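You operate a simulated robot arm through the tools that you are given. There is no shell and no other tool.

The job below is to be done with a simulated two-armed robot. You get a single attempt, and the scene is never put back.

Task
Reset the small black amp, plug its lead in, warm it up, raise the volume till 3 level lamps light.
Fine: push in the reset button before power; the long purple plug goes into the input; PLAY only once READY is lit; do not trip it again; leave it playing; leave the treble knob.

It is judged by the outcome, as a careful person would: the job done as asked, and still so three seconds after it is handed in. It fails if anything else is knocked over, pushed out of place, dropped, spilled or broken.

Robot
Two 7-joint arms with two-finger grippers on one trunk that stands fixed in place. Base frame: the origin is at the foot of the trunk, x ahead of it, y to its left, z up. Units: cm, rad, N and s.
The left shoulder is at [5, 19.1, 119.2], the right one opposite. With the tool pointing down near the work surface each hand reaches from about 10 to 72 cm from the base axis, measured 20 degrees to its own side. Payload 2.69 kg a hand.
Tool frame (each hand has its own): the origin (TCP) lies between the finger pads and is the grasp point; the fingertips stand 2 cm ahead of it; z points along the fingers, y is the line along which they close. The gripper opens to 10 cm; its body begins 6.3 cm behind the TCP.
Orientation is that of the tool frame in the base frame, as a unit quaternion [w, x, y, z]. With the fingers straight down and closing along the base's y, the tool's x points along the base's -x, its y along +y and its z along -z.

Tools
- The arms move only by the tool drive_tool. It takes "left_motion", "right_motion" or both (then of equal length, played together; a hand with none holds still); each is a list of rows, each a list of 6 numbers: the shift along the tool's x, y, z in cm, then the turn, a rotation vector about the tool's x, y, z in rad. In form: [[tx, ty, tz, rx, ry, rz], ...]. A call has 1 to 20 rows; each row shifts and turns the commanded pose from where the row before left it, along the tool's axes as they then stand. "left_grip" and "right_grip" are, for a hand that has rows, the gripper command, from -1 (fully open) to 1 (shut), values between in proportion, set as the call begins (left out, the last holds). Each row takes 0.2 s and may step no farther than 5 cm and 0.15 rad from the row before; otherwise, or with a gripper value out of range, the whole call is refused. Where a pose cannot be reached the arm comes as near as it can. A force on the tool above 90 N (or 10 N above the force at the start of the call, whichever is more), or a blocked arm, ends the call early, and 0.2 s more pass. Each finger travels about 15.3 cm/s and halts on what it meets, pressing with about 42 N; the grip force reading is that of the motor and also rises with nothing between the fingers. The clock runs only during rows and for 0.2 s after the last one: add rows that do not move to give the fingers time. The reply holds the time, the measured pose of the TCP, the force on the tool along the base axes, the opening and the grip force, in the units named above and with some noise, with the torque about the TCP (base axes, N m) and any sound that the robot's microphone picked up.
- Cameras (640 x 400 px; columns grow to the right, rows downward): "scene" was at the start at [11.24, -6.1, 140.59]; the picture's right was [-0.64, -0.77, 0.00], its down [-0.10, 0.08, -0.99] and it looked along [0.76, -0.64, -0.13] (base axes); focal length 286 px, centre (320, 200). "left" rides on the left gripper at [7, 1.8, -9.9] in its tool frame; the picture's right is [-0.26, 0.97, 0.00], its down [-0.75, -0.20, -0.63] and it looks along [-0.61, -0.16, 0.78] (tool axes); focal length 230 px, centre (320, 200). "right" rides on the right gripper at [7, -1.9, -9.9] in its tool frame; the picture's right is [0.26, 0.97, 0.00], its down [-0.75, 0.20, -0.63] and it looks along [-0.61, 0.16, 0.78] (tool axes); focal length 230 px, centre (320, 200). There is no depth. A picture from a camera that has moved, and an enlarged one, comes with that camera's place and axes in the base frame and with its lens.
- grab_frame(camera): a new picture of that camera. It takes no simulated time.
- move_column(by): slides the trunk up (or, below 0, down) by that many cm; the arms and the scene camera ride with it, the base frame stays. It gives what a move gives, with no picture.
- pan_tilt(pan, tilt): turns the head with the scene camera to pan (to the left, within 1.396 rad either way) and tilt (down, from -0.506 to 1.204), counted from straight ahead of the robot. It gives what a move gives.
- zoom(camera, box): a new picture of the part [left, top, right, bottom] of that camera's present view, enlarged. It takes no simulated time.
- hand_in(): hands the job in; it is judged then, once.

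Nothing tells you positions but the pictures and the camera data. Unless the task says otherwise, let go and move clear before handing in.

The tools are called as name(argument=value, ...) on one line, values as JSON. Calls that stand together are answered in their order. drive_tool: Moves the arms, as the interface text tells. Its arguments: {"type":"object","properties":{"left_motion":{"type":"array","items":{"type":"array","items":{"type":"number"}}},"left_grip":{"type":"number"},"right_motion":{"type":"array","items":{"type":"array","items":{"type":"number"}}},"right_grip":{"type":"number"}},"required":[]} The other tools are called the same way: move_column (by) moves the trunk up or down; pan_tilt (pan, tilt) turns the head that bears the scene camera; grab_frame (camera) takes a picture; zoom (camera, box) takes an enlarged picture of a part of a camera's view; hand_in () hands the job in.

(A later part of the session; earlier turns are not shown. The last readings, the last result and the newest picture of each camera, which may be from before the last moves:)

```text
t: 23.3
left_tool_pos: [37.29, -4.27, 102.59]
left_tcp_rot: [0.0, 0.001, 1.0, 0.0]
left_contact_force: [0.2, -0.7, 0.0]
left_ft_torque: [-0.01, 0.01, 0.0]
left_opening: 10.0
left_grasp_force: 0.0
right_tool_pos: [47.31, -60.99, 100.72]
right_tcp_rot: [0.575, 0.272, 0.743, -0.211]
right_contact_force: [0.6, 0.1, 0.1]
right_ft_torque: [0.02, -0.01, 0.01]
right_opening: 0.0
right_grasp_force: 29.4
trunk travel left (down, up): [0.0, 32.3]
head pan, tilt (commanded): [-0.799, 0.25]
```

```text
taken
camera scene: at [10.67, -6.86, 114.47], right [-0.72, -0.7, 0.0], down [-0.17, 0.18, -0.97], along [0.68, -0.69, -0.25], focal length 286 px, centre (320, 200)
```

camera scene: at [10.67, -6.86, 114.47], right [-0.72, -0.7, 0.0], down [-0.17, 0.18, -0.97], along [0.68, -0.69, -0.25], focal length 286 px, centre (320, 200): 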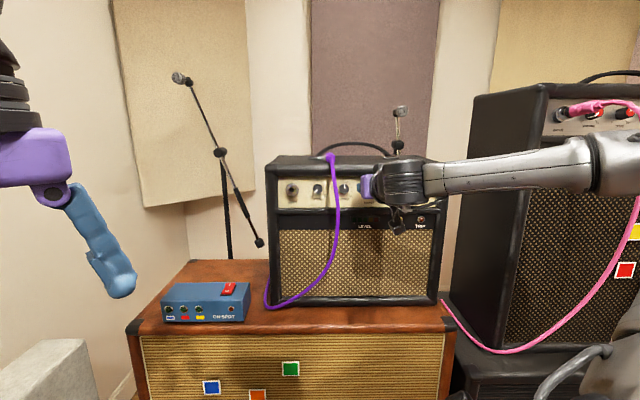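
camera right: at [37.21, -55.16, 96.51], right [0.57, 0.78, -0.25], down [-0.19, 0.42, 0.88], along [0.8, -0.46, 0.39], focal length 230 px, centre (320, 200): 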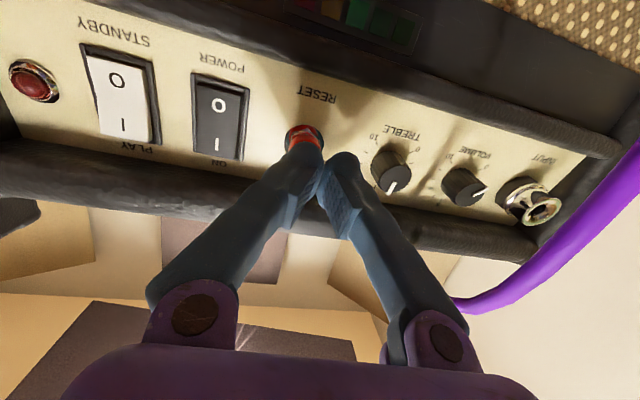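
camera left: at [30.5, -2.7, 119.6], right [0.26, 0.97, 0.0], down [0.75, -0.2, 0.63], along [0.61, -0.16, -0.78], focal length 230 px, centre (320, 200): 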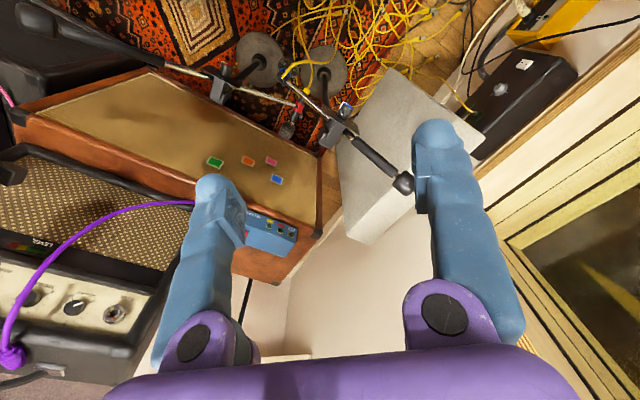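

The right fingertip is right in front of RESET. Zooming to check alignment before the slow press.

zoom(camera="right", box=[230, 70, 410, 190])

zoom(camera="scene", box=[300, 140, 450, 240])

```text
3.33 times, centred on (320, 130) of right
camera zoom: at [37.21, -55.16, 96.51], right [0.57, 0.78, -0.25], down [-0.19, 0.42, 0.88], along [0.8, -0.46, 0.39], focal length 767 px, centre (320, 433)
```

zoom: 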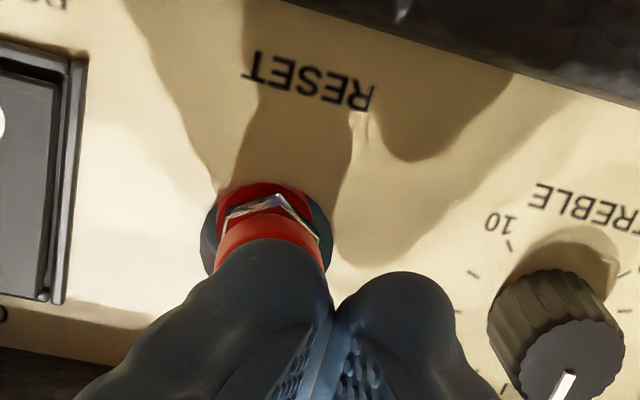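

```text
4.00 times, centred on (375, 190) of scene
camera zoom: at [10.67, -6.86, 114.47], right [-0.72, -0.7, 0.0], down [-0.17, 0.18, -0.97], along [0.68, -0.69, -0.25], focal length 1145 px, centre (100, 240)
```

zoom: 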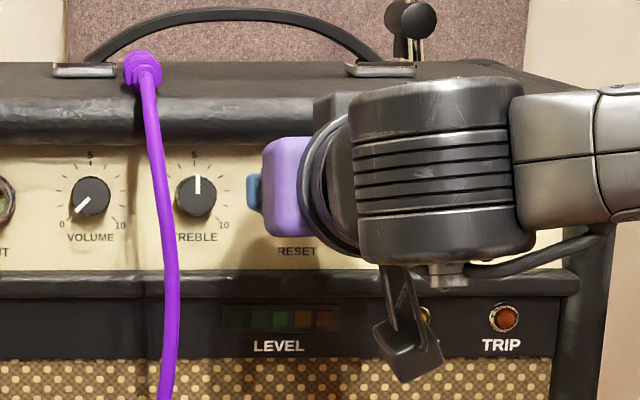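

Alignment looks good. Now pressing slowly along the panel normal in small steps while watching force.

drive_tool(right_motion=[[-0.126, 0, 0.485, 0, 0, 0], [-0.126, 0, 0.485, 0, 0, 0], [-0.126, 0, 0.485, 0, 0, 0]])

zoom(camera="right", box=[230, 70, 410, 190])

```text
t: 24.1
left_tool_pos: [37.38, -4.45, 102.68]
left_tcp_rot: [0.0, 0.001, 1.0, 0.0]
left_contact_force: [-0.2, 0.9, 0.9]
left_ft_torque: [0.02, 0.01, 0.01]
left_opening: 10.0
left_grasp_force: 0.0
right_tool_pos: [48.34, -61.96, 100.72]
right_tcp_rot: [0.575, 0.272, 0.743, -0.21]
right_contact_force: [-1.9, 1.3, 1.2]
right_ft_torque: [0.01, 0.02, -0.03]
right_opening: 0.01
right_grasp_force: 29.5
trunk travel left (down, up): [0.0, 32.3]
head pan, tilt (commanded): [-0.799, 0.25]
```

```text
3.33 times, centred on (320, 130) of right
camera zoom: at [38.3, -56.11, 96.54], right [0.57, 0.78, -0.25], down [-0.19, 0.42, 0.88], along [0.8, -0.46, 0.39], focal length 767 px, centre (320, 433)
```

zoom: 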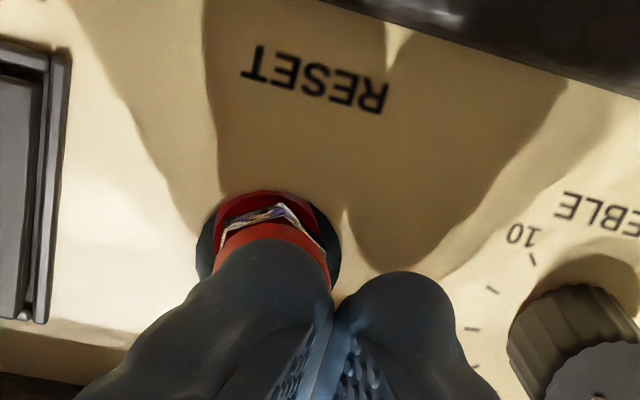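

Light contact is starting. Continuing in 2–3 mm steps.

drive_tool(right_motion=[[-0.063, 0, 0.242, 0, 0, 0], [-0.063, 0, 0.242, 0, 0, 0]])

zoom(camera="right", box=[230, 70, 410, 190])

```text
t: 24.7
left_tool_pos: [37.48, -4.46, 102.6]
left_tcp_rot: [0.0, 0.0, 1.0, 0.0]
left_contact_force: [0.4, -0.9, -0.4]
left_ft_torque: [0.0, -0.04, 0.02]
left_opening: 9.98
left_grasp_force: 0.1
right_tool_pos: [48.71, -62.38, 100.57]
right_tcp_rot: [0.575, 0.271, 0.743, -0.211]
right_contact_force: [-2.7, 1.9, 0.5]
right_ft_torque: [-0.01, 0.0, 0.05]
right_opening: 0.01
right_grasp_force: 29.8
trunk travel left (down, up): [0.0, 32.3]
head pan, tilt (commanded): [-0.799, 0.25]
```

```text
3.33 times, centred on (320, 130) of right
camera zoom: at [38.68, -56.45, 96.57], right [0.57, 0.78, -0.25], down [-0.19, 0.43, 0.88], along [0.8, -0.46, 0.4], focal length 767 px, centre (320, 433)
```

zoom: 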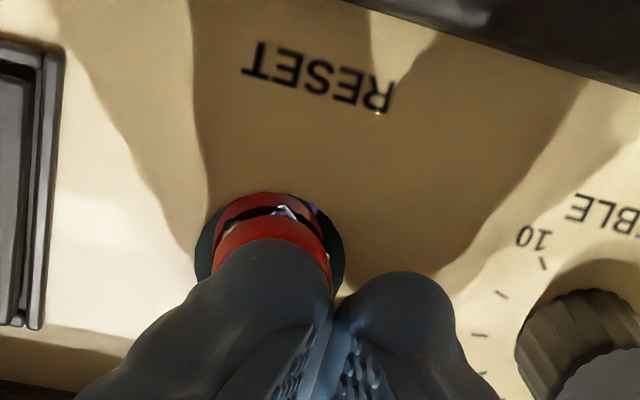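

The cap is moving in against a light spring (~3 N). Continuing.

drive_tool(right_motion=[[-0.063, 0, 0.242, 0, 0, 0], [-0.063, 0, 0.242, 0, 0, 0]])

zoom(camera="right", box=[230, 70, 410, 190])

```text
t: 25.3
left_tool_pos: [37.19, -4.41, 102.86]
left_tcp_rot: [0.001, 0.0, 1.0, -0.002]
left_contact_force: [0.7, 0.6, 0.2]
left_ft_torque: [0.01, -0.02, -0.01]
left_opening: 10.01
left_grasp_force: 0.1
right_tool_pos: [48.97, -62.47, 100.83]
right_tcp_rot: [0.576, 0.27, 0.743, -0.209]
right_contact_force: [-23.0, 15.9, -2.3]
right_ft_torque: [0.06, 0.1, -0.26]
right_opening: 0.01
right_grasp_force: 29.8
trunk travel left (down, up): [0.0, 32.3]
head pan, tilt (commanded): [-0.799, 0.25]
```

```text
3.33 times, centred on (320, 130) of right
camera zoom: at [38.88, -56.58, 96.64], right [0.57, 0.78, -0.25], down [-0.19, 0.42, 0.88], along [0.8, -0.46, 0.39], focal length 767 px, centre (320, 433)
```

zoom: 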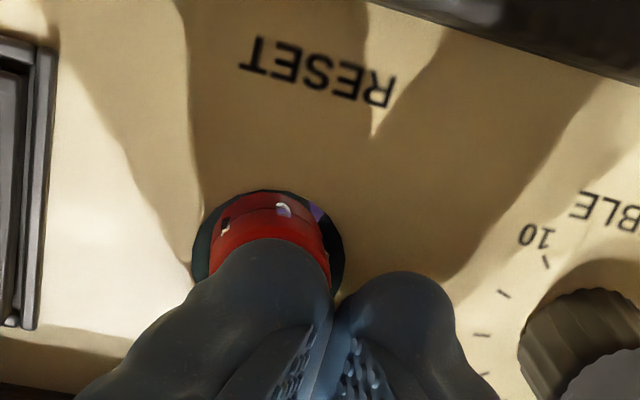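

Force rose to about 28 N, so the cap has bottomed. I'll back off and see whether it stays in.

drive_tool(right_motion=[[0.126, 0, -0.485, 0, 0, 0], [0.25, 0, -0.97, 0, 0, 0], [0.5, 0, -1.94, 0, 0, 0], [0.5, 0, -1.94, 0, 0, 0], [0, 0, 0, 0, 0, 0]])

grab_frame(camera="right")

grab_frame(camera="scene")

```text
t: 26.5
left_tool_pos: [37.43, -4.41, 102.74]
left_tcp_rot: [0.0, 0.0, 1.0, 0.0]
left_contact_force: [-0.2, -0.8, -0.7]
left_ft_torque: [-0.04, 0.0, 0.05]
left_opening: 9.99
left_grasp_force: 0.1
right_tool_pos: [44.84, -59.17, 100.67]
right_tcp_rot: [0.575, 0.271, 0.743, -0.21]
right_contact_force: [-0.1, -0.2, -0.5]
right_ft_torque: [0.02, 0.01, -0.01]
right_opening: 0.0
right_grasp_force: 29.5
trunk travel left (down, up): [0.0, 32.3]
head pan, tilt (commanded): [-0.799, 0.25]
```

```text
taken
camera right: at [34.83, -53.21, 96.56], right [0.57, 0.78, -0.25], down [-0.19, 0.43, 0.88], along [0.8, -0.46, 0.39], focal length 230 px, centre (320, 200)
```

right: 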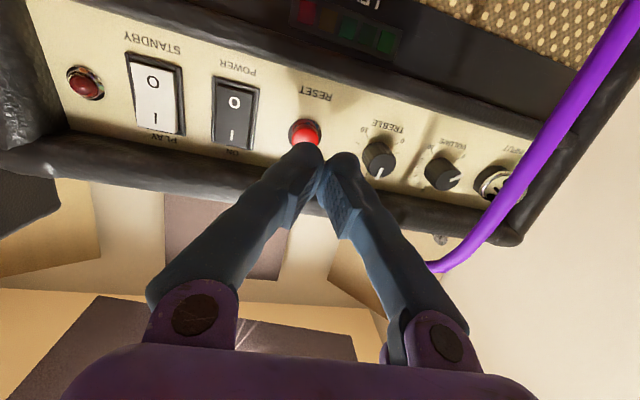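

```text
taken
camera scene: at [10.66, -6.85, 114.47], right [-0.72, -0.7, 0.0], down [-0.17, 0.18, -0.97], along [0.68, -0.69, -0.25], focal length 286 px, centre (320, 200)
```

scene: 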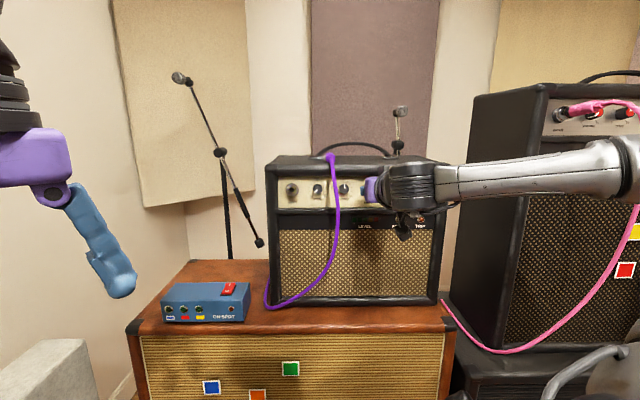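

Let me zoom on RESET, moving the hand slightly aside (left) to clear the view.

drive_tool(right_motion=[[0.5, 1.5, -1.94, 0, 0, 0], [0.5, 1.5, -1.94, 0, 0, 0], [0, 0, 0, 0, 0, 0]])

zoom(camera="right", box=[180, 60, 400, 190])

```text
t: 27.3
left_tool_pos: [37.36, -4.52, 102.7]
left_tcp_rot: [-0.001, 0.0, 1.0, 0.0]
left_contact_force: [0.5, -0.6, 1.1]
left_ft_torque: [-0.02, 0.04, 0.0]
left_opening: 9.98
left_grasp_force: 0.0
right_tool_pos: [43.86, -54.19, 100.77]
right_tcp_rot: [0.576, 0.27, 0.743, -0.21]
right_contact_force: [-0.5, 0.2, -0.8]
right_ft_torque: [0.0, -0.02, -0.02]
right_opening: 0.01
right_grasp_force: 29.4
trunk travel left (down, up): [0.0, 32.3]
head pan, tilt (commanded): [-0.799, 0.25]
```

```text
2.91 times, centred on (290, 125) of right
camera zoom: at [33.73, -48.35, 96.61], right [0.57, 0.78, -0.25], down [-0.19, 0.43, 0.88], along [0.8, -0.46, 0.39], focal length 669 px, centre (407, 418)
```

zoom: 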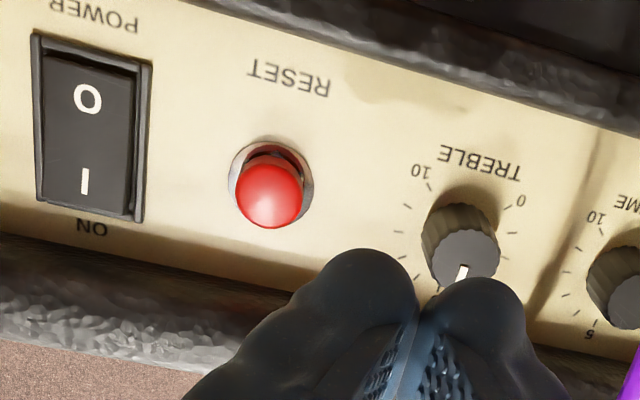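

RESET now sits clearly shallower and stays in. Next is the plug: I'll raise the trunk 15 cm and pitch the hand down so its camera looks onto the amp top.

move_column(by=15)

drive_tool(right_motion=[[0, 0, -1.0, 0, 0.14, 0], [0, 0, 0, 0, 0.14, 0], [0, 0, 0, 0, 0.14, 0], [0, 0, 0, 0, 0.14, 0], [0, 0, 0, 0, 0.14, 0], [0, 0, 0, 0, 0.14, 0], [0, 0, 0, 0, 0, 0]], right_grip=-0.3)

grab_frame(camera="right")

pan_tilt(pan=-0.75, tilt=0.4)

grab_frame(camera="scene")

```text
t: 29.1
left_tool_pos: [37.45, -4.5, 117.64]
left_tcp_rot: [0.0, 0.0, 1.0, 0.001]
left_contact_force: [0.4, 0.3, 0.0]
left_ft_torque: [0.01, -0.01, -0.01]
left_opening: 9.99
left_grasp_force: 0.0
right_tool_pos: [43.82, -54.29, 115.8]
right_tcp_rot: [0.575, 0.271, 0.743, -0.21]
right_contact_force: [0.3, 0.2, 0.7]
right_ft_torque: [0.01, 0.0, -0.01]
right_opening: 0.0
right_grasp_force: 29.4
trunk travel left (down, up): [-15.0, 17.3]
head pan, tilt (commanded): [-0.799, 0.25]
```

```text
t: 30.6
left_tool_pos: [37.51, -4.32, 117.67]
left_tcp_rot: [0.0, 0.001, 1.0, 0.0]
left_contact_force: [0.2, 0.0, 0.3]
left_ft_torque: [-0.03, -0.05, 0.02]
left_opening: 10.0
left_grasp_force: 0.0
right_tool_pos: [43.0, -53.7, 116.08]
right_tcp_rot: [0.222, 0.333, 0.913, -0.081]
right_contact_force: [-0.5, 0.1, -1.0]
right_ft_torque: [0.0, 0.0, -0.01]
right_opening: 6.52
right_grasp_force: 0.0
trunk travel left (down, up): [-15.0, 17.3]
head pan, tilt (commanded): [-0.799, 0.25]
```

```text
taken
camera right: at [33.43, -48.13, 121.73], right [0.45, 0.89, -0.12], down [0.42, -0.09, 0.9], along [0.79, -0.45, -0.41], focal length 230 px, centre (320, 200)
```

right: 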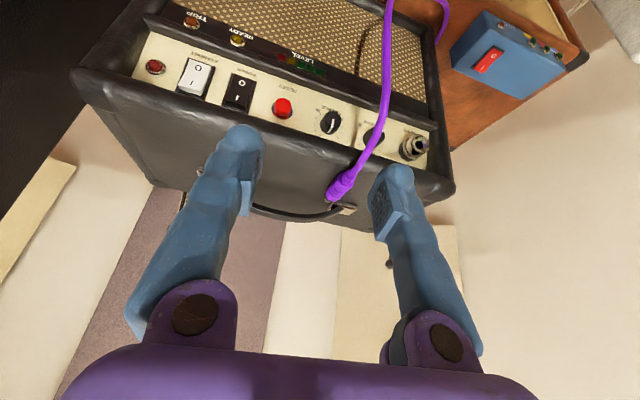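

```text
t: 31.4
left_tool_pos: [37.29, -4.38, 117.66]
left_tcp_rot: [0.0, -0.001, 1.0, 0.001]
left_contact_force: [-1.2, 0.6, 0.0]
left_ft_torque: [-0.03, 0.03, 0.0]
left_opening: 10.0
left_grasp_force: 0.1
right_tool_pos: [42.97, -53.61, 115.97]
right_tcp_rot: [0.223, 0.333, 0.913, -0.08]
right_contact_force: [0.3, -0.1, 0.8]
right_ft_torque: [0.01, 0.0, 0.0]
right_opening: 6.51
right_grasp_force: 0.1
trunk travel left (down, up): [-15.0, 17.3]
head pan, tilt (commanded): [-0.75, 0.4]
```

```text
taken
camera scene: at [10.92, -6.47, 128.08], right [-0.68, -0.73, 0.0], down [-0.28, 0.27, -0.92], along [0.67, -0.63, -0.39], focal length 286 px, centre (320, 200)
```

scene: 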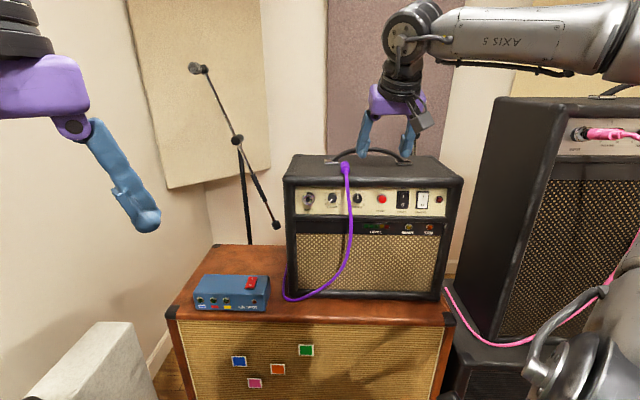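

The hand camera now sees the plug on the amp top. Zooming on it and on the panel to confirm RESET.

zoom(camera="right", box=[280, 130, 440, 230])

zoom(camera="scene", box=[280, 140, 470, 260])

zoom(camera="scene", box=[310, 140, 390, 190])

```text
4.00 times, centred on (360, 180) of right
camera zoom: at [33.43, -48.12, 121.7], right [0.45, 0.89, -0.12], down [0.42, -0.09, 0.9], along [0.79, -0.45, -0.41], focal length 920 px, centre (160, 280)
```

zoom: 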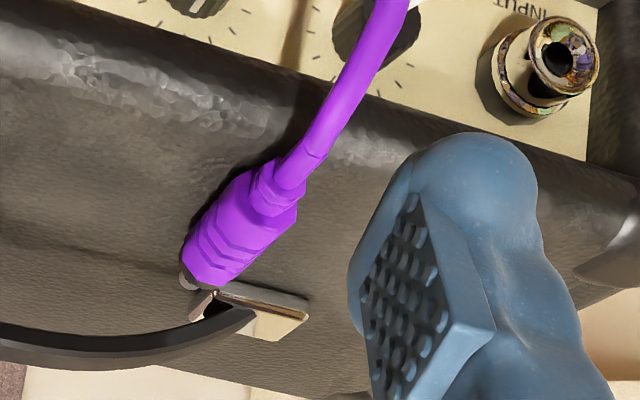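

```text
3.33 times, centred on (375, 200) of scene
camera zoom: at [10.92, -6.47, 128.08], right [-0.68, -0.73, 0.0], down [-0.28, 0.27, -0.92], along [0.67, -0.63, -0.39], focal length 954 px, centre (137, 200)
```

zoom: 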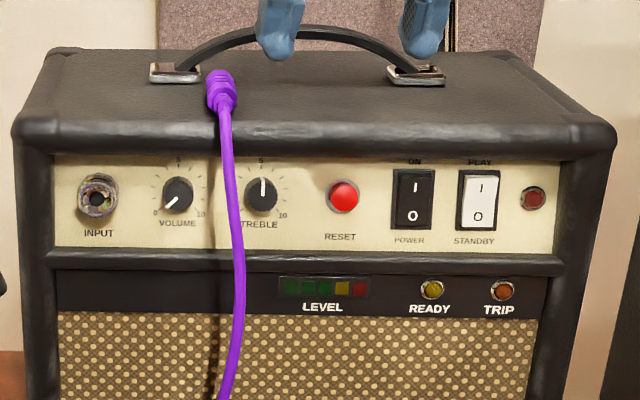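

```text
8.00 times, centred on (350, 165) of scene
camera zoom: at [10.92, -6.47, 128.08], right [-0.68, -0.73, 0.0], down [-0.28, 0.27, -0.92], along [0.67, -0.63, -0.39], focal length 2290 px, centre (80, 480)
```

zoom: 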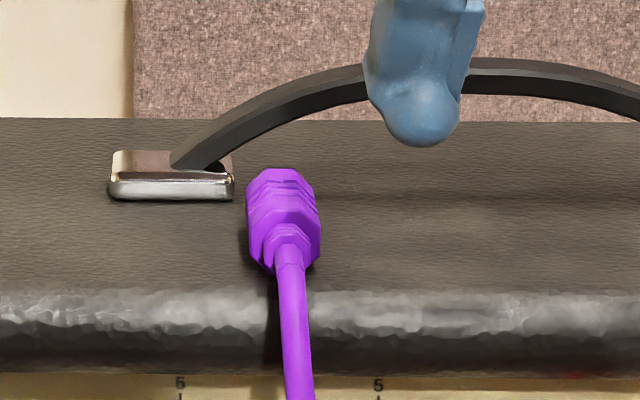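

The plug lies along az≈-45°, body from about [56.0,-57.3] to [60.6,-61.8] at z≈107.4, 2.4 cm thick, with RESET visibly in. I'll move the open gripper over it, matched to its yaw.

drive_tool(right_motion=[[-2.89, 1.35, 2.06, 0, 0, 0], [-2.89, 1.35, 2.06, 0, 0, 0], [-2.89, 1.35, 2.06, 0, 0, 0], [-2.89, 1.35, 2.06, 0, 0, 0], [0, 0, 0, 0.039, 0, 0.0756], [0, 0, 0, 0, 0, 0]], right_grip=0)

grab_frame(camera="right")

zoom(camera="scene", box=[280, 80, 470, 200])

```text
t: 32.8
left_tool_pos: [37.38, -4.51, 117.62]
left_tcp_rot: [0.0, 0.0, 1.0, 0.0]
left_contact_force: [0.3, -1.0, 0.6]
left_ft_torque: [-0.04, 0.0, 0.02]
left_opening: 10.03
left_grasp_force: 0.0
right_tool_pos: [57.39, -58.62, 113.89]
right_tcp_rot: [0.219, 0.371, 0.898, -0.09]
right_contact_force: [-0.6, 1.1, -0.5]
right_ft_torque: [0.02, 0.01, 0.01]
right_opening: 4.98
right_grasp_force: 0.0
trunk travel left (down, up): [-15.0, 17.3]
head pan, tilt (commanded): [-0.75, 0.4]
```

```text
taken
camera right: at [48.25, -52.37, 119.64], right [0.52, 0.85, -0.12], down [0.41, -0.12, 0.9], along [0.75, -0.52, -0.41], focal length 230 px, centre (320, 200)
```

right: 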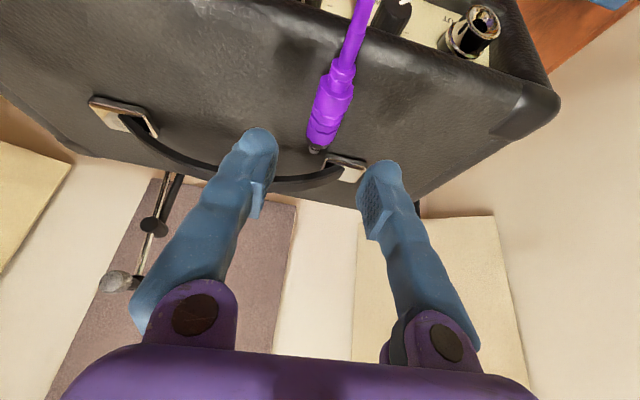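

```text
3.33 times, centred on (375, 140) of scene
camera zoom: at [10.95, -6.5, 128.07], right [-0.68, -0.73, 0.0], down [-0.28, 0.27, -0.92], along [0.67, -0.63, -0.39], focal length 954 px, centre (137, 400)
```

zoom: 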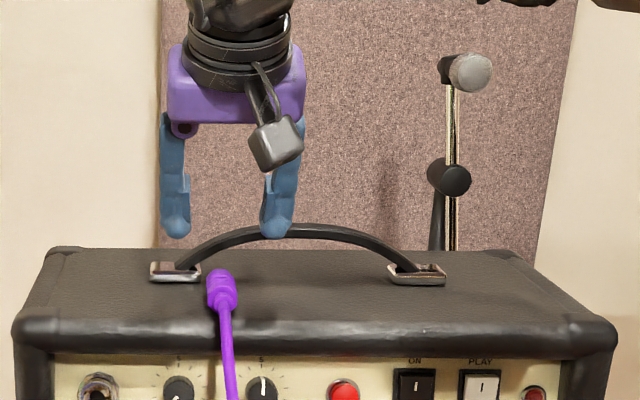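

Fingers straddle the plug's line. Zoom for exact alignment and a look at the prong.

zoom(camera="right", box=[230, 40, 430, 165])

zoom(camera="right", box=[420, 0, 520, 62])

```text
3.20 times, centred on (330, 102) of right
camera zoom: at [48.25, -52.37, 119.64], right [0.52, 0.85, -0.12], down [0.41, -0.12, 0.9], along [0.75, -0.52, -0.41], focal length 736 px, centre (288, 512)
```

zoom: 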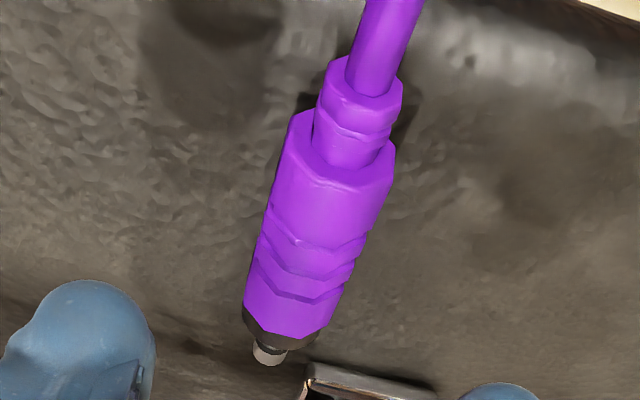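

```text
6.40 times, centred on (470, 31) of right
camera zoom: at [48.25, -52.37, 119.64], right [0.52, 0.85, -0.12], down [0.41, -0.12, 0.9], along [0.75, -0.52, -0.41], focal length 1472 px, centre (-640, 1282)
```

zoom: 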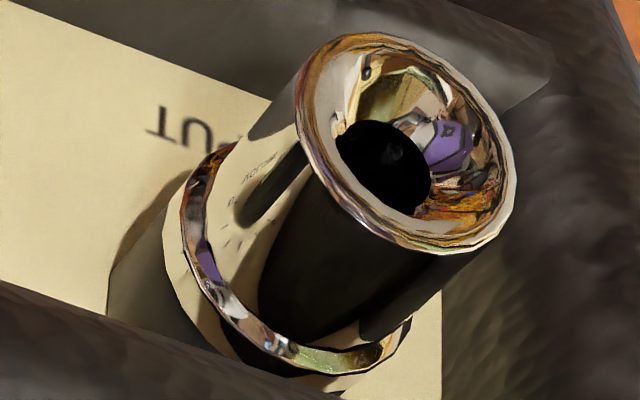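

The plug has a short metal prong and the INPUT jack has a wide funnel mouth, which helps. Descending vertically over the plug.

drive_tool(right_motion=[[0.69, 0, 1.332, 0, 0, 0], [0.69, 0, 1.332, 0, 0, 0], [0.69, 0, 1.332, 0, 0, 0], [0, 0, 0, 0, 0, 0]])

grab_frame(camera="right")

zoom(camera="scene", box=[280, 80, 470, 200])

```text
t: 33.8
left_tool_pos: [37.34, -4.33, 117.64]
left_tcp_rot: [0.001, 0.0, 1.0, 0.0]
left_contact_force: [-0.8, 0.0, -0.2]
left_ft_torque: [0.0, 0.0, 0.02]
left_opening: 10.0
left_grasp_force: 0.0
right_tool_pos: [57.16, -58.76, 109.61]
right_tcp_rot: [0.219, 0.372, 0.897, -0.09]
right_contact_force: [-0.2, -0.3, 0.3]
right_ft_torque: [0.01, -0.02, 0.0]
right_opening: 5.0
right_grasp_force: 0.0
trunk travel left (down, up): [-15.0, 17.3]
head pan, tilt (commanded): [-0.75, 0.4]
```

```text
taken
camera right: at [48.14, -52.31, 115.14], right [0.52, 0.85, -0.12], down [0.41, -0.12, 0.9], along [0.75, -0.52, -0.41], focal length 230 px, centre (320, 200)
```

right: 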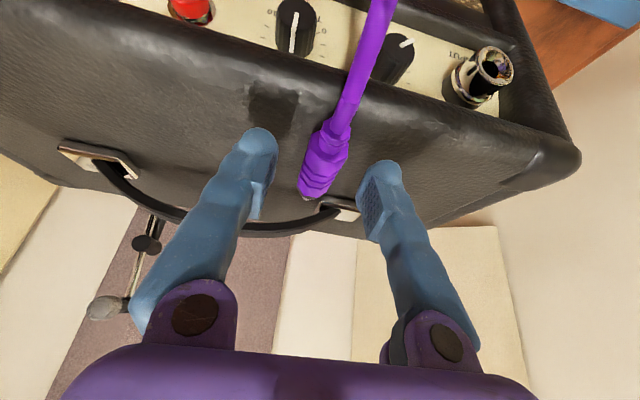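

```text
3.33 times, centred on (375, 140) of scene
camera zoom: at [10.92, -6.46, 128.08], right [-0.68, -0.73, 0.0], down [-0.28, 0.27, -0.92], along [0.67, -0.63, -0.39], focal length 954 px, centre (137, 400)
```

zoom: 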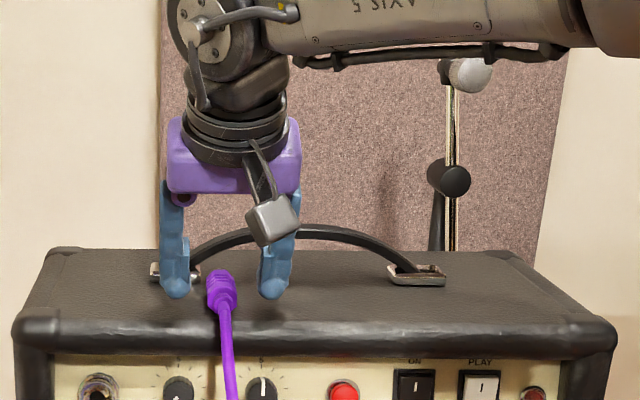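

The fingers straddle the plug cleanly. Going the last centimetre in small steps while watching for contact.

drive_tool(right_motion=[[0.207, 0, 0.4, 0, 0, 0], [0.207, 0, 0.4, 0, 0, 0], [0, 0, 0, 0, 0, 0]])

zoom(camera="right", box=[220, 80, 440, 220])

zoom(camera="scene", box=[310, 120, 390, 170])

```text
t: 34.5
left_tool_pos: [37.39, -4.34, 117.69]
left_tcp_rot: [0.0, 0.0, 1.0, 0.0]
left_contact_force: [0.2, -0.3, 0.6]
left_ft_torque: [0.02, -0.02, 0.02]
left_opening: 10.0
left_grasp_force: 0.1
right_tool_pos: [57.19, -58.52, 108.56]
right_tcp_rot: [0.218, 0.371, 0.898, -0.091]
right_contact_force: [0.0, -0.6, 0.0]
right_ft_torque: [0.03, 0.01, -0.05]
right_opening: 5.01
right_grasp_force: 0.0
trunk travel left (down, up): [-15.0, 17.3]
head pan, tilt (commanded): [-0.75, 0.4]
```

```text
2.86 times, centred on (330, 150) of right
camera zoom: at [48.14, -52.29, 114.28], right [0.52, 0.85, -0.12], down [0.41, -0.12, 0.9], along [0.75, -0.52, -0.41], focal length 657 px, centre (291, 343)
```

zoom: 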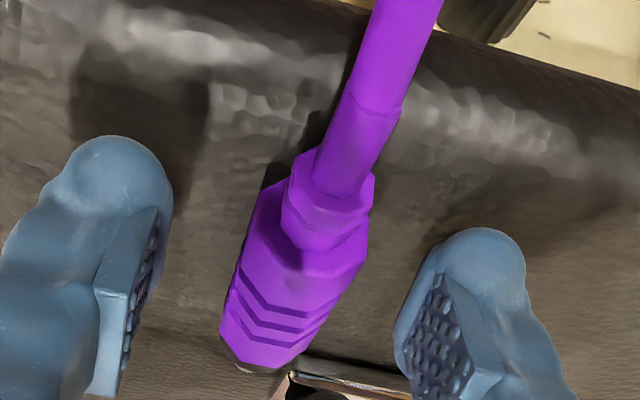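

```text
8.00 times, centred on (350, 145) of scene
camera zoom: at [10.92, -6.47, 128.08], right [-0.68, -0.73, 0.0], down [-0.28, 0.27, -0.92], along [0.67, -0.63, -0.39], focal length 2290 px, centre (80, 640)
```

zoom: 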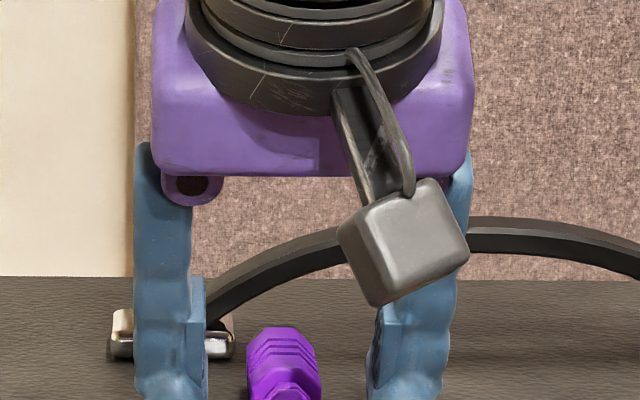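

No contact yet; I'll lower a few more millimetres for a fuller grip.

drive_tool(right_motion=[[0.069, 0, 0.133, 0, 0, 0], [0.069, 0, 0.133, 0, 0, 0], [0, 0, 0, 0, 0, 0]])

```text
t: 35.4
left_tool_pos: [37.46, -4.34, 117.68]
left_tcp_rot: [-0.001, 0.0, 1.0, 0.0]
left_contact_force: [0.5, -0.6, -1.2]
left_ft_torque: [-0.01, 0.0, -0.01]
left_opening: 10.0
left_grasp_force: 0.0
right_tool_pos: [57.38, -58.58, 108.24]
right_tcp_rot: [0.219, 0.372, 0.898, -0.09]
right_contact_force: [0.3, 0.7, 0.6]
right_ft_torque: [0.01, -0.01, -0.03]
right_opening: 5.0
right_grasp_force: 0.0
trunk travel left (down, up): [-15.0, 17.3]
head pan, tilt (commanded): [-0.75, 0.4]
```

drive_tool(right_motion=[[0.069, 0, 0.133, 0, 0, 0], [0.069, 0, 0.133, 0, 0, 0], [0, 0, 0, 0, 0, 0]])

zoom(camera="scene", box=[310, 120, 390, 170])

```text
t: 36.1
left_tool_pos: [37.42, -4.46, 117.83]
left_tcp_rot: [0.0, -0.001, 1.0, 0.0]
left_contact_force: [0.7, -0.1, -0.1]
left_ft_torque: [-0.03, 0.04, 0.01]
left_opening: 10.01
left_grasp_force: 0.0
right_tool_pos: [57.25, -58.44, 108.25]
right_tcp_rot: [0.221, 0.371, 0.897, -0.091]
right_contact_force: [2.6, -4.8, 9.2]
right_ft_torque: [-0.15, 0.05, 0.04]
right_opening: 5.0
right_grasp_force: 0.2
trunk travel left (down, up): [-15.0, 17.3]
head pan, tilt (commanded): [-0.75, 0.4]
```

```text
8.00 times, centred on (350, 145) of scene
camera zoom: at [10.88, -6.45, 128.09], right [-0.68, -0.73, 0.0], down [-0.28, 0.27, -0.92], along [0.67, -0.63, -0.39], focal length 2290 px, centre (80, 640)
```

zoom: 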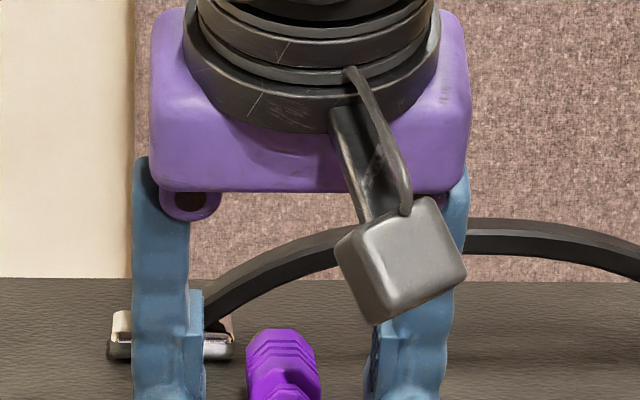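

The fingertips touched the amp top at about TCP z=108.2. I'll raise 2 mm and close on the plug.

drive_tool(right_motion=[[-0.11, 0, -0.213, 0, 0, 0], [0, 0, 0, 0, 0, 0]])

drive_tool(right_motion=[[0, 0, 0, 0, 0, 0], [0, 0, 0, 0, 0, 0], [0, 0, 0, 0, 0, 0]], right_grip=1)

grab_frame(camera="right")

zoom(camera="scene", box=[310, 120, 390, 170])

```text
t: 36.8
left_tool_pos: [37.44, -4.39, 117.74]
left_tcp_rot: [0.0, 0.0, 1.0, 0.0]
left_contact_force: [0.8, -0.4, 0.1]
left_ft_torque: [-0.02, -0.03, 0.0]
left_opening: 9.99
left_grasp_force: 0.0
right_tool_pos: [57.13, -58.56, 108.28]
right_tcp_rot: [0.218, 0.372, 0.898, -0.09]
right_contact_force: [0.8, -0.7, 2.7]
right_ft_torque: [0.01, -0.04, -0.02]
right_opening: 4.99
right_grasp_force: 0.0
trunk travel left (down, up): [-15.0, 17.3]
head pan, tilt (commanded): [-0.75, 0.4]
```

```text
t: 37.5
left_tool_pos: [37.39, -4.42, 117.57]
left_tcp_rot: [0.0, 0.0, 1.0, -0.001]
left_contact_force: [0.4, -0.2, 0.0]
left_ft_torque: [0.0, 0.05, -0.03]
left_opening: 9.99
left_grasp_force: 0.1
right_tool_pos: [57.24, -58.54, 108.25]
right_tcp_rot: [0.22, 0.372, 0.897, -0.091]
right_contact_force: [-0.4, 0.1, -0.3]
right_ft_torque: [0.03, 0.02, 0.04]
right_opening: 2.04
right_grasp_force: 41.9
trunk travel left (down, up): [-15.0, 17.3]
head pan, tilt (commanded): [-0.75, 0.4]
```

```text
taken
camera right: at [48.16, -52.26, 113.93], right [0.52, 0.85, -0.12], down [0.41, -0.12, 0.9], along [0.75, -0.52, -0.41], focal length 230 px, centre (320, 200)
```

right: 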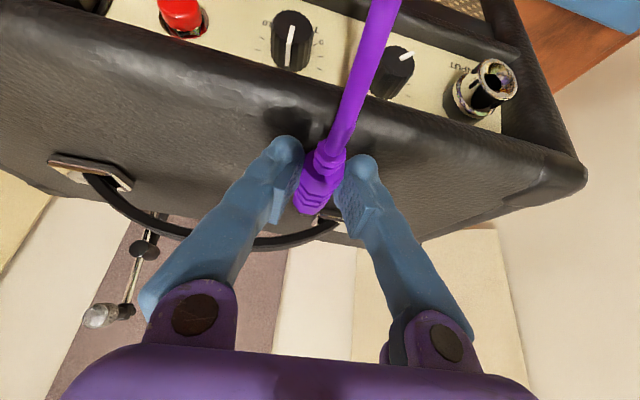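

```text
8.00 times, centred on (350, 145) of scene
camera zoom: at [10.93, -6.48, 128.07], right [-0.68, -0.73, 0.0], down [-0.28, 0.27, -0.92], along [0.67, -0.63, -0.39], focal length 2290 px, centre (80, 640)
```

zoom: 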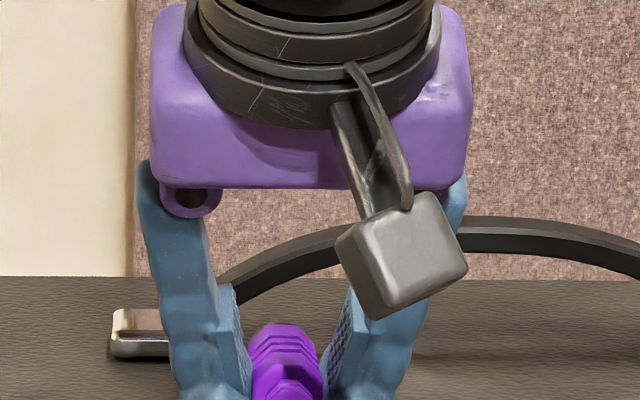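

The plug is gripped (2.0 cm opening, 42 N). Lifting it straight up 4 cm.

drive_tool(right_motion=[[-0.23, 0, -0.444, 0, 0, 0], [-0.46, 0, -0.888, 0, 0, 0], [-0.69, 0, -1.332, 0, 0, 0], [-0.69, 0, -1.332, 0, 0, 0], [0, 0, 0, 0, 0, 0]])

grab_frame(camera="right")

zoom(camera="scene", box=[260, 60, 450, 180])

```text
t: 38.8
left_tool_pos: [37.39, -4.47, 117.77]
left_tcp_rot: [0.001, -0.001, 1.0, 0.0]
left_contact_force: [-0.3, 0.0, 0.1]
left_ft_torque: [0.0, -0.01, 0.02]
left_opening: 10.0
left_grasp_force: 0.1
right_tool_pos: [57.23, -58.54, 112.79]
right_tcp_rot: [0.219, 0.372, 0.897, -0.091]
right_contact_force: [-1.1, -0.6, 0.0]
right_ft_torque: [0.04, -0.01, -0.02]
right_opening: 2.03
right_grasp_force: 41.1
trunk travel left (down, up): [-15.0, 17.3]
head pan, tilt (commanded): [-0.75, 0.4]
```

```text
taken
camera right: at [48.17, -52.28, 118.47], right [0.52, 0.85, -0.12], down [0.41, -0.12, 0.9], along [0.75, -0.52, -0.41], focal length 230 px, centre (320, 200)
```

right: 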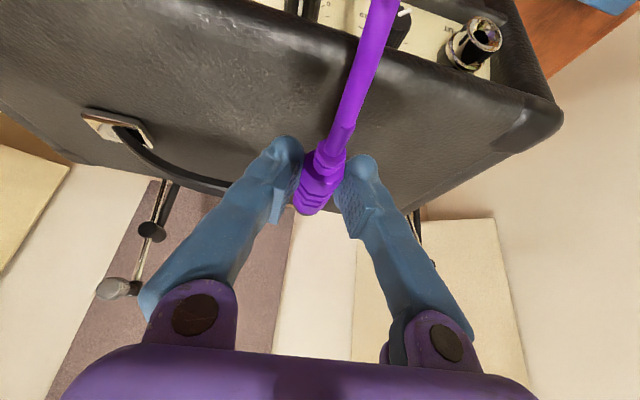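

```text
3.33 times, centred on (355, 120) of scene
camera zoom: at [10.94, -6.49, 128.07], right [-0.68, -0.73, 0.0], down [-0.28, 0.27, -0.92], along [0.67, -0.63, -0.39], focal length 954 px, centre (203, 467)
```

zoom: 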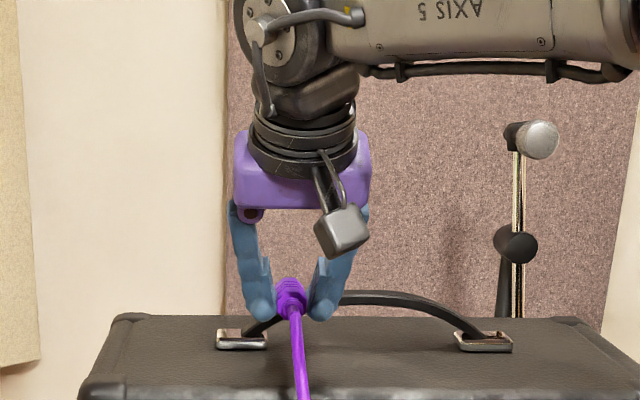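

The plug came up cleanly. Now I'll pull it back clear of the amp front, square its yaw, and shift left in front of INPUT while still high.

drive_tool(right_motion=[[3.1, -0.3, -1.605, 0, 0, 0], [3.1, -0.3, -1.605, 0, 0, 0], [3.1, -0.3, -1.605, 0, 0, 0], [3.1, -0.3, -1.605, 0, 0, 0], [0, 0, 0, -0.039, 0, -0.0755], [0, 3.17, 0, 0, 0, 0], [0, 3.17, 0, 0, 0, 0], [0, 3.17, 0, 0, 0, 0], [0, 0, 0, 0, 0, 0]])

grab_frame(camera="right")

grab_frame(camera="scene")

```text
t: 40.8
left_tool_pos: [37.42, -4.45, 117.58]
left_tcp_rot: [0.0, 0.0, 1.0, 0.0]
left_contact_force: [0.8, 0.1, -0.6]
left_ft_torque: [0.02, -0.01, -0.03]
left_opening: 10.02
left_grasp_force: 0.0
right_tool_pos: [52.67, -42.18, 112.78]
right_tcp_rot: [0.223, 0.332, 0.913, -0.081]
right_contact_force: [0.3, -0.6, -1.0]
right_ft_torque: [0.02, 0.0, 0.01]
right_opening: 2.05
right_grasp_force: 42.6
trunk travel left (down, up): [-15.0, 17.3]
head pan, tilt (commanded): [-0.75, 0.4]
```

```text
taken
camera right: at [43.01, -36.78, 118.51], right [0.45, 0.89, -0.12], down [0.42, -0.09, 0.9], along [0.79, -0.45, -0.41], focal length 230 px, centre (320, 200)
```

right: 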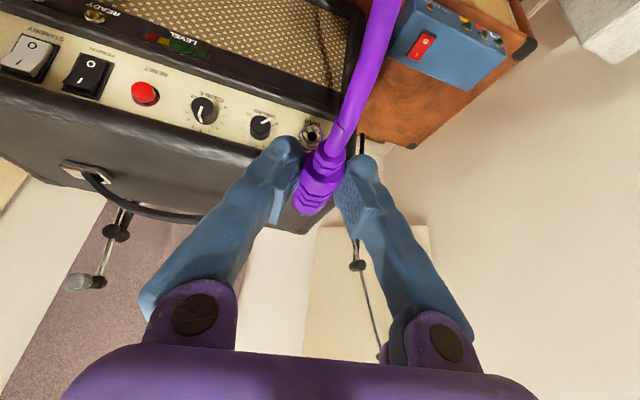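

```text
taken
camera scene: at [10.91, -6.51, 128.07], right [-0.68, -0.73, 0.0], down [-0.28, 0.27, -0.92], along [0.67, -0.63, -0.39], focal length 286 px, centre (320, 200)
```

scene: 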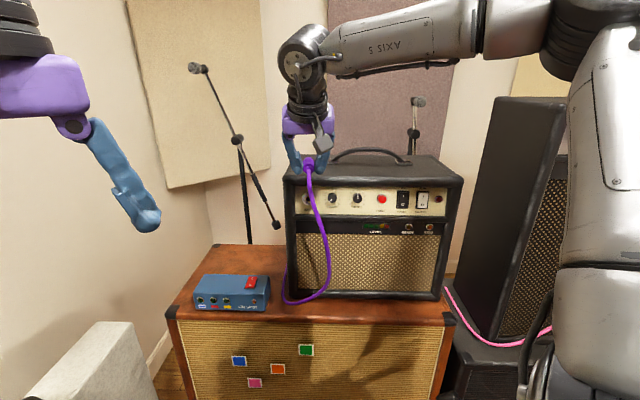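

Now in front of INPUT. Descending to the jack's height.

drive_tool(right_motion=[[1.78, 0, 3.437, 0, 0, 0], [1.78, 0, 3.437, 0, 0, 0], [1.78, 0, 3.437, 0, 0, 0], [0, 0, 0, 0, 0, 0]])

grab_frame(camera="right")

zoom(camera="scene", box=[260, 120, 420, 220])

grab_frame(camera="left")

```text
t: 41.8
left_tool_pos: [37.47, -4.44, 117.74]
left_tcp_rot: [0.0, 0.0, 1.0, 0.0]
left_contact_force: [0.4, 1.0, 0.2]
left_ft_torque: [-0.01, -0.02, -0.01]
left_opening: 10.0
left_grasp_force: 0.0
right_tool_pos: [52.56, -42.21, 101.22]
right_tcp_rot: [0.223, 0.333, 0.912, -0.081]
right_contact_force: [-0.6, -1.1, -0.6]
right_ft_torque: [-0.01, 0.05, 0.02]
right_opening: 2.08
right_grasp_force: 41.8
trunk travel left (down, up): [-15.0, 17.3]
head pan, tilt (commanded): [-0.75, 0.4]
```

```text
taken
camera right: at [42.93, -36.71, 106.89], right [0.45, 0.89, -0.12], down [0.42, -0.09, 0.9], along [0.79, -0.45, -0.41], focal length 230 px, centre (320, 200)
```

right: 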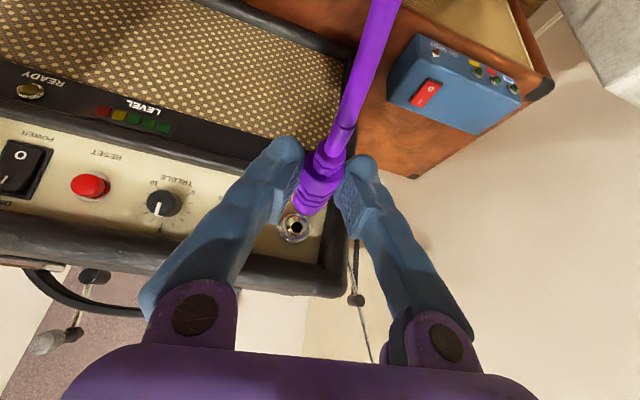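

```text
4.00 times, centred on (340, 170) of scene
camera zoom: at [10.91, -6.46, 128.08], right [-0.68, -0.73, 0.0], down [-0.28, 0.27, -0.92], along [0.67, -0.63, -0.39], focal length 1145 px, centre (240, 320)
```

zoom: 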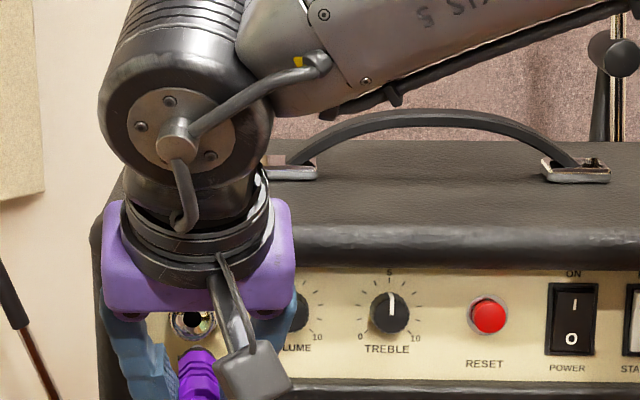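

```text
taken
camera left: at [30.48, -2.68, 127.61], right [0.26, 0.97, 0.0], down [0.75, -0.2, 0.63], along [0.61, -0.16, -0.78], focal length 230 px, centre (320, 200)
```

left: 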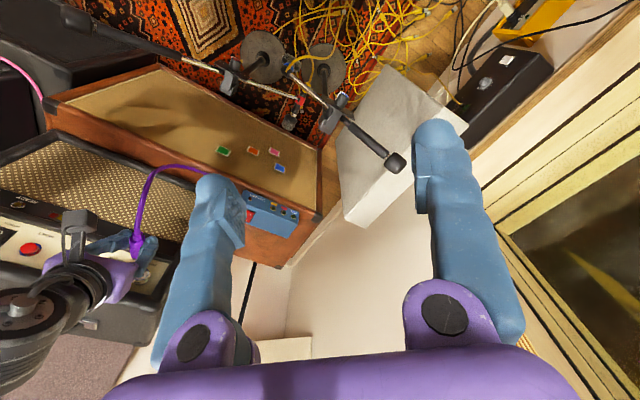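

The jack is visible just past the plug in the hand camera. Zooming for alignment.

zoom(camera="right", box=[240, 130, 400, 260])

zoom(camera="left", box=[50, 180, 210, 280])

```text
3.08 times, centred on (320, 195) of right
camera zoom: at [42.93, -36.71, 106.89], right [0.45, 0.89, -0.12], down [0.42, -0.09, 0.9], along [0.79, -0.45, -0.41], focal length 708 px, centre (320, 215)
```

zoom: 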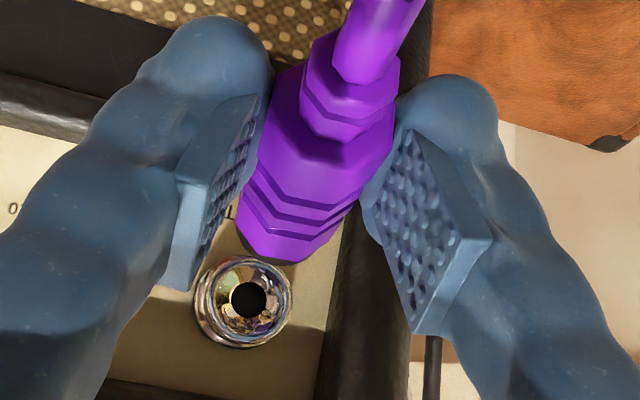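

```text
4.00 times, centred on (130, 230) of left
camera zoom: at [30.48, -2.68, 127.61], right [0.26, 0.97, 0.0], down [0.75, -0.2, 0.63], along [0.61, -0.16, -0.78], focal length 920 px, centre (1080, 80)
```

zoom: 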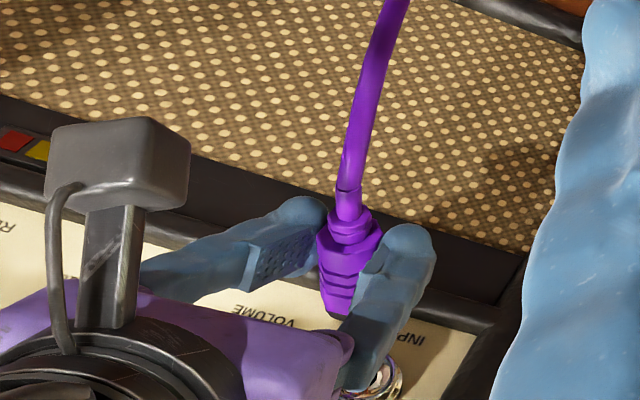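

Plug and jack line up: prong tip at about n=73.5, jack mouth at n=78.75, same height and lateral position. Advancing 4.5 cm toward the funnel.

drive_tool(right_motion=[[-1.333, 0, 0.69, 0, 0, 0], [-1.333, 0, 0.69, 0, 0, 0], [-1.333, 0, 0.69, 0, 0, 0], [0, 0, 0, 0, 0, 0]])

zoom(camera="right", box=[240, 130, 400, 260])

zoom(camera="left", box=[50, 180, 210, 280])

zoom(camera="scene", box=[260, 140, 420, 240])

```text
t: 42.8
left_tool_pos: [37.37, -4.47, 117.64]
left_tcp_rot: [0.001, 0.001, 1.0, 0.0]
left_contact_force: [-0.5, -0.2, 0.0]
left_ft_torque: [-0.02, -0.03, -0.04]
left_opening: 10.01
left_grasp_force: 0.1
right_tool_pos: [56.14, -45.12, 101.27]
right_tcp_rot: [0.222, 0.333, 0.913, -0.081]
right_contact_force: [0.3, -0.4, -0.7]
right_ft_torque: [0.03, 0.02, 0.0]
right_opening: 2.03
right_grasp_force: 42.2
trunk travel left (down, up): [-15.0, 17.3]
head pan, tilt (commanded): [-0.75, 0.4]
```

```text
3.08 times, centred on (320, 195) of right
camera zoom: at [46.48, -39.6, 106.86], right [0.45, 0.89, -0.12], down [0.42, -0.09, 0.9], along [0.79, -0.45, -0.41], focal length 708 px, centre (320, 215)
```

zoom: 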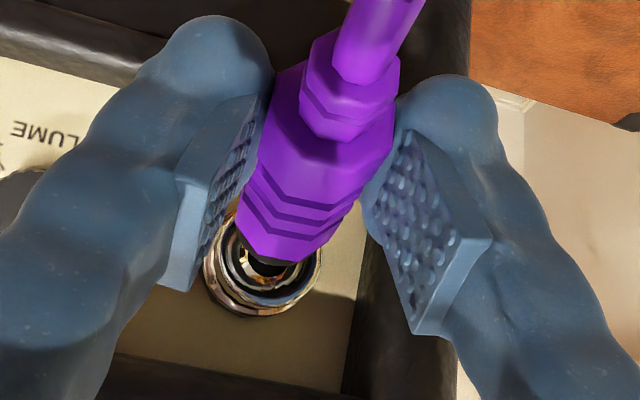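

```text
4.00 times, centred on (130, 230) of left
camera zoom: at [30.5, -2.69, 127.61], right [0.26, 0.97, 0.0], down [0.75, -0.2, 0.63], along [0.61, -0.16, -0.78], focal length 920 px, centre (1080, 80)
```

zoom: 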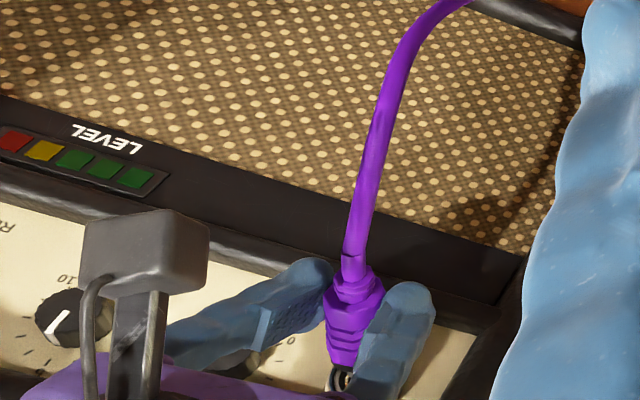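

```text
4.00 times, centred on (340, 190) of scene
camera zoom: at [10.92, -6.47, 128.08], right [-0.68, -0.73, 0.0], down [-0.28, 0.27, -0.92], along [0.67, -0.63, -0.39], focal length 1145 px, centre (240, 240)
```

zoom: 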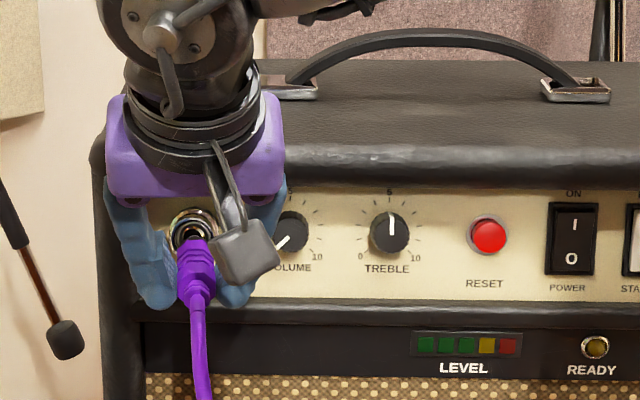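

Well aligned, with the prong entering the funnel. Now pushing in with small steps and watching the force.

drive_tool(right_motion=[[-0.267, 0, 0.138, 0, 0, 0], [-0.267, 0, 0.138, 0, 0, 0], [-0.267, 0, 0.138, 0, 0, 0]])

zoom(camera="right", box=[240, 130, 400, 260])

```text
t: 43.5
left_tool_pos: [37.36, -4.28, 117.61]
left_tcp_rot: [0.0, 0.0, 1.0, 0.0]
left_contact_force: [-0.7, 0.1, -0.5]
left_ft_torque: [-0.01, -0.01, 0.0]
left_opening: 9.98
left_grasp_force: 0.0
right_tool_pos: [56.76, -45.66, 101.24]
right_tcp_rot: [0.222, 0.332, 0.913, -0.081]
right_contact_force: [-3.3, 4.5, -1.5]
right_ft_torque: [0.04, 0.06, 0.07]
right_opening: 2.04
right_grasp_force: 42.2
trunk travel left (down, up): [-15.0, 17.3]
head pan, tilt (commanded): [-0.75, 0.4]
```

```text
3.08 times, centred on (320, 195) of right
camera zoom: at [47.17, -40.12, 106.89], right [0.45, 0.89, -0.12], down [0.42, -0.09, 0.9], along [0.79, -0.45, -0.41], focal length 708 px, centre (320, 215)
```

zoom: 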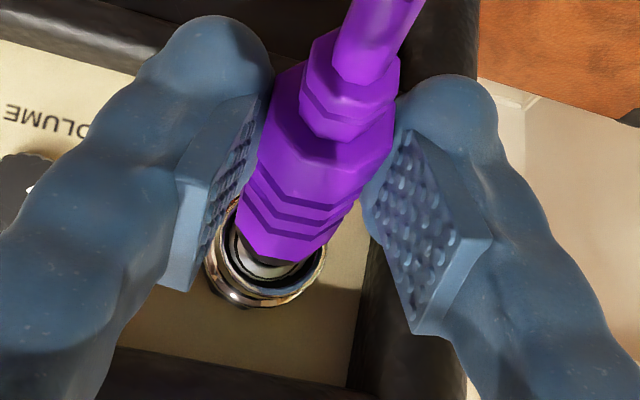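

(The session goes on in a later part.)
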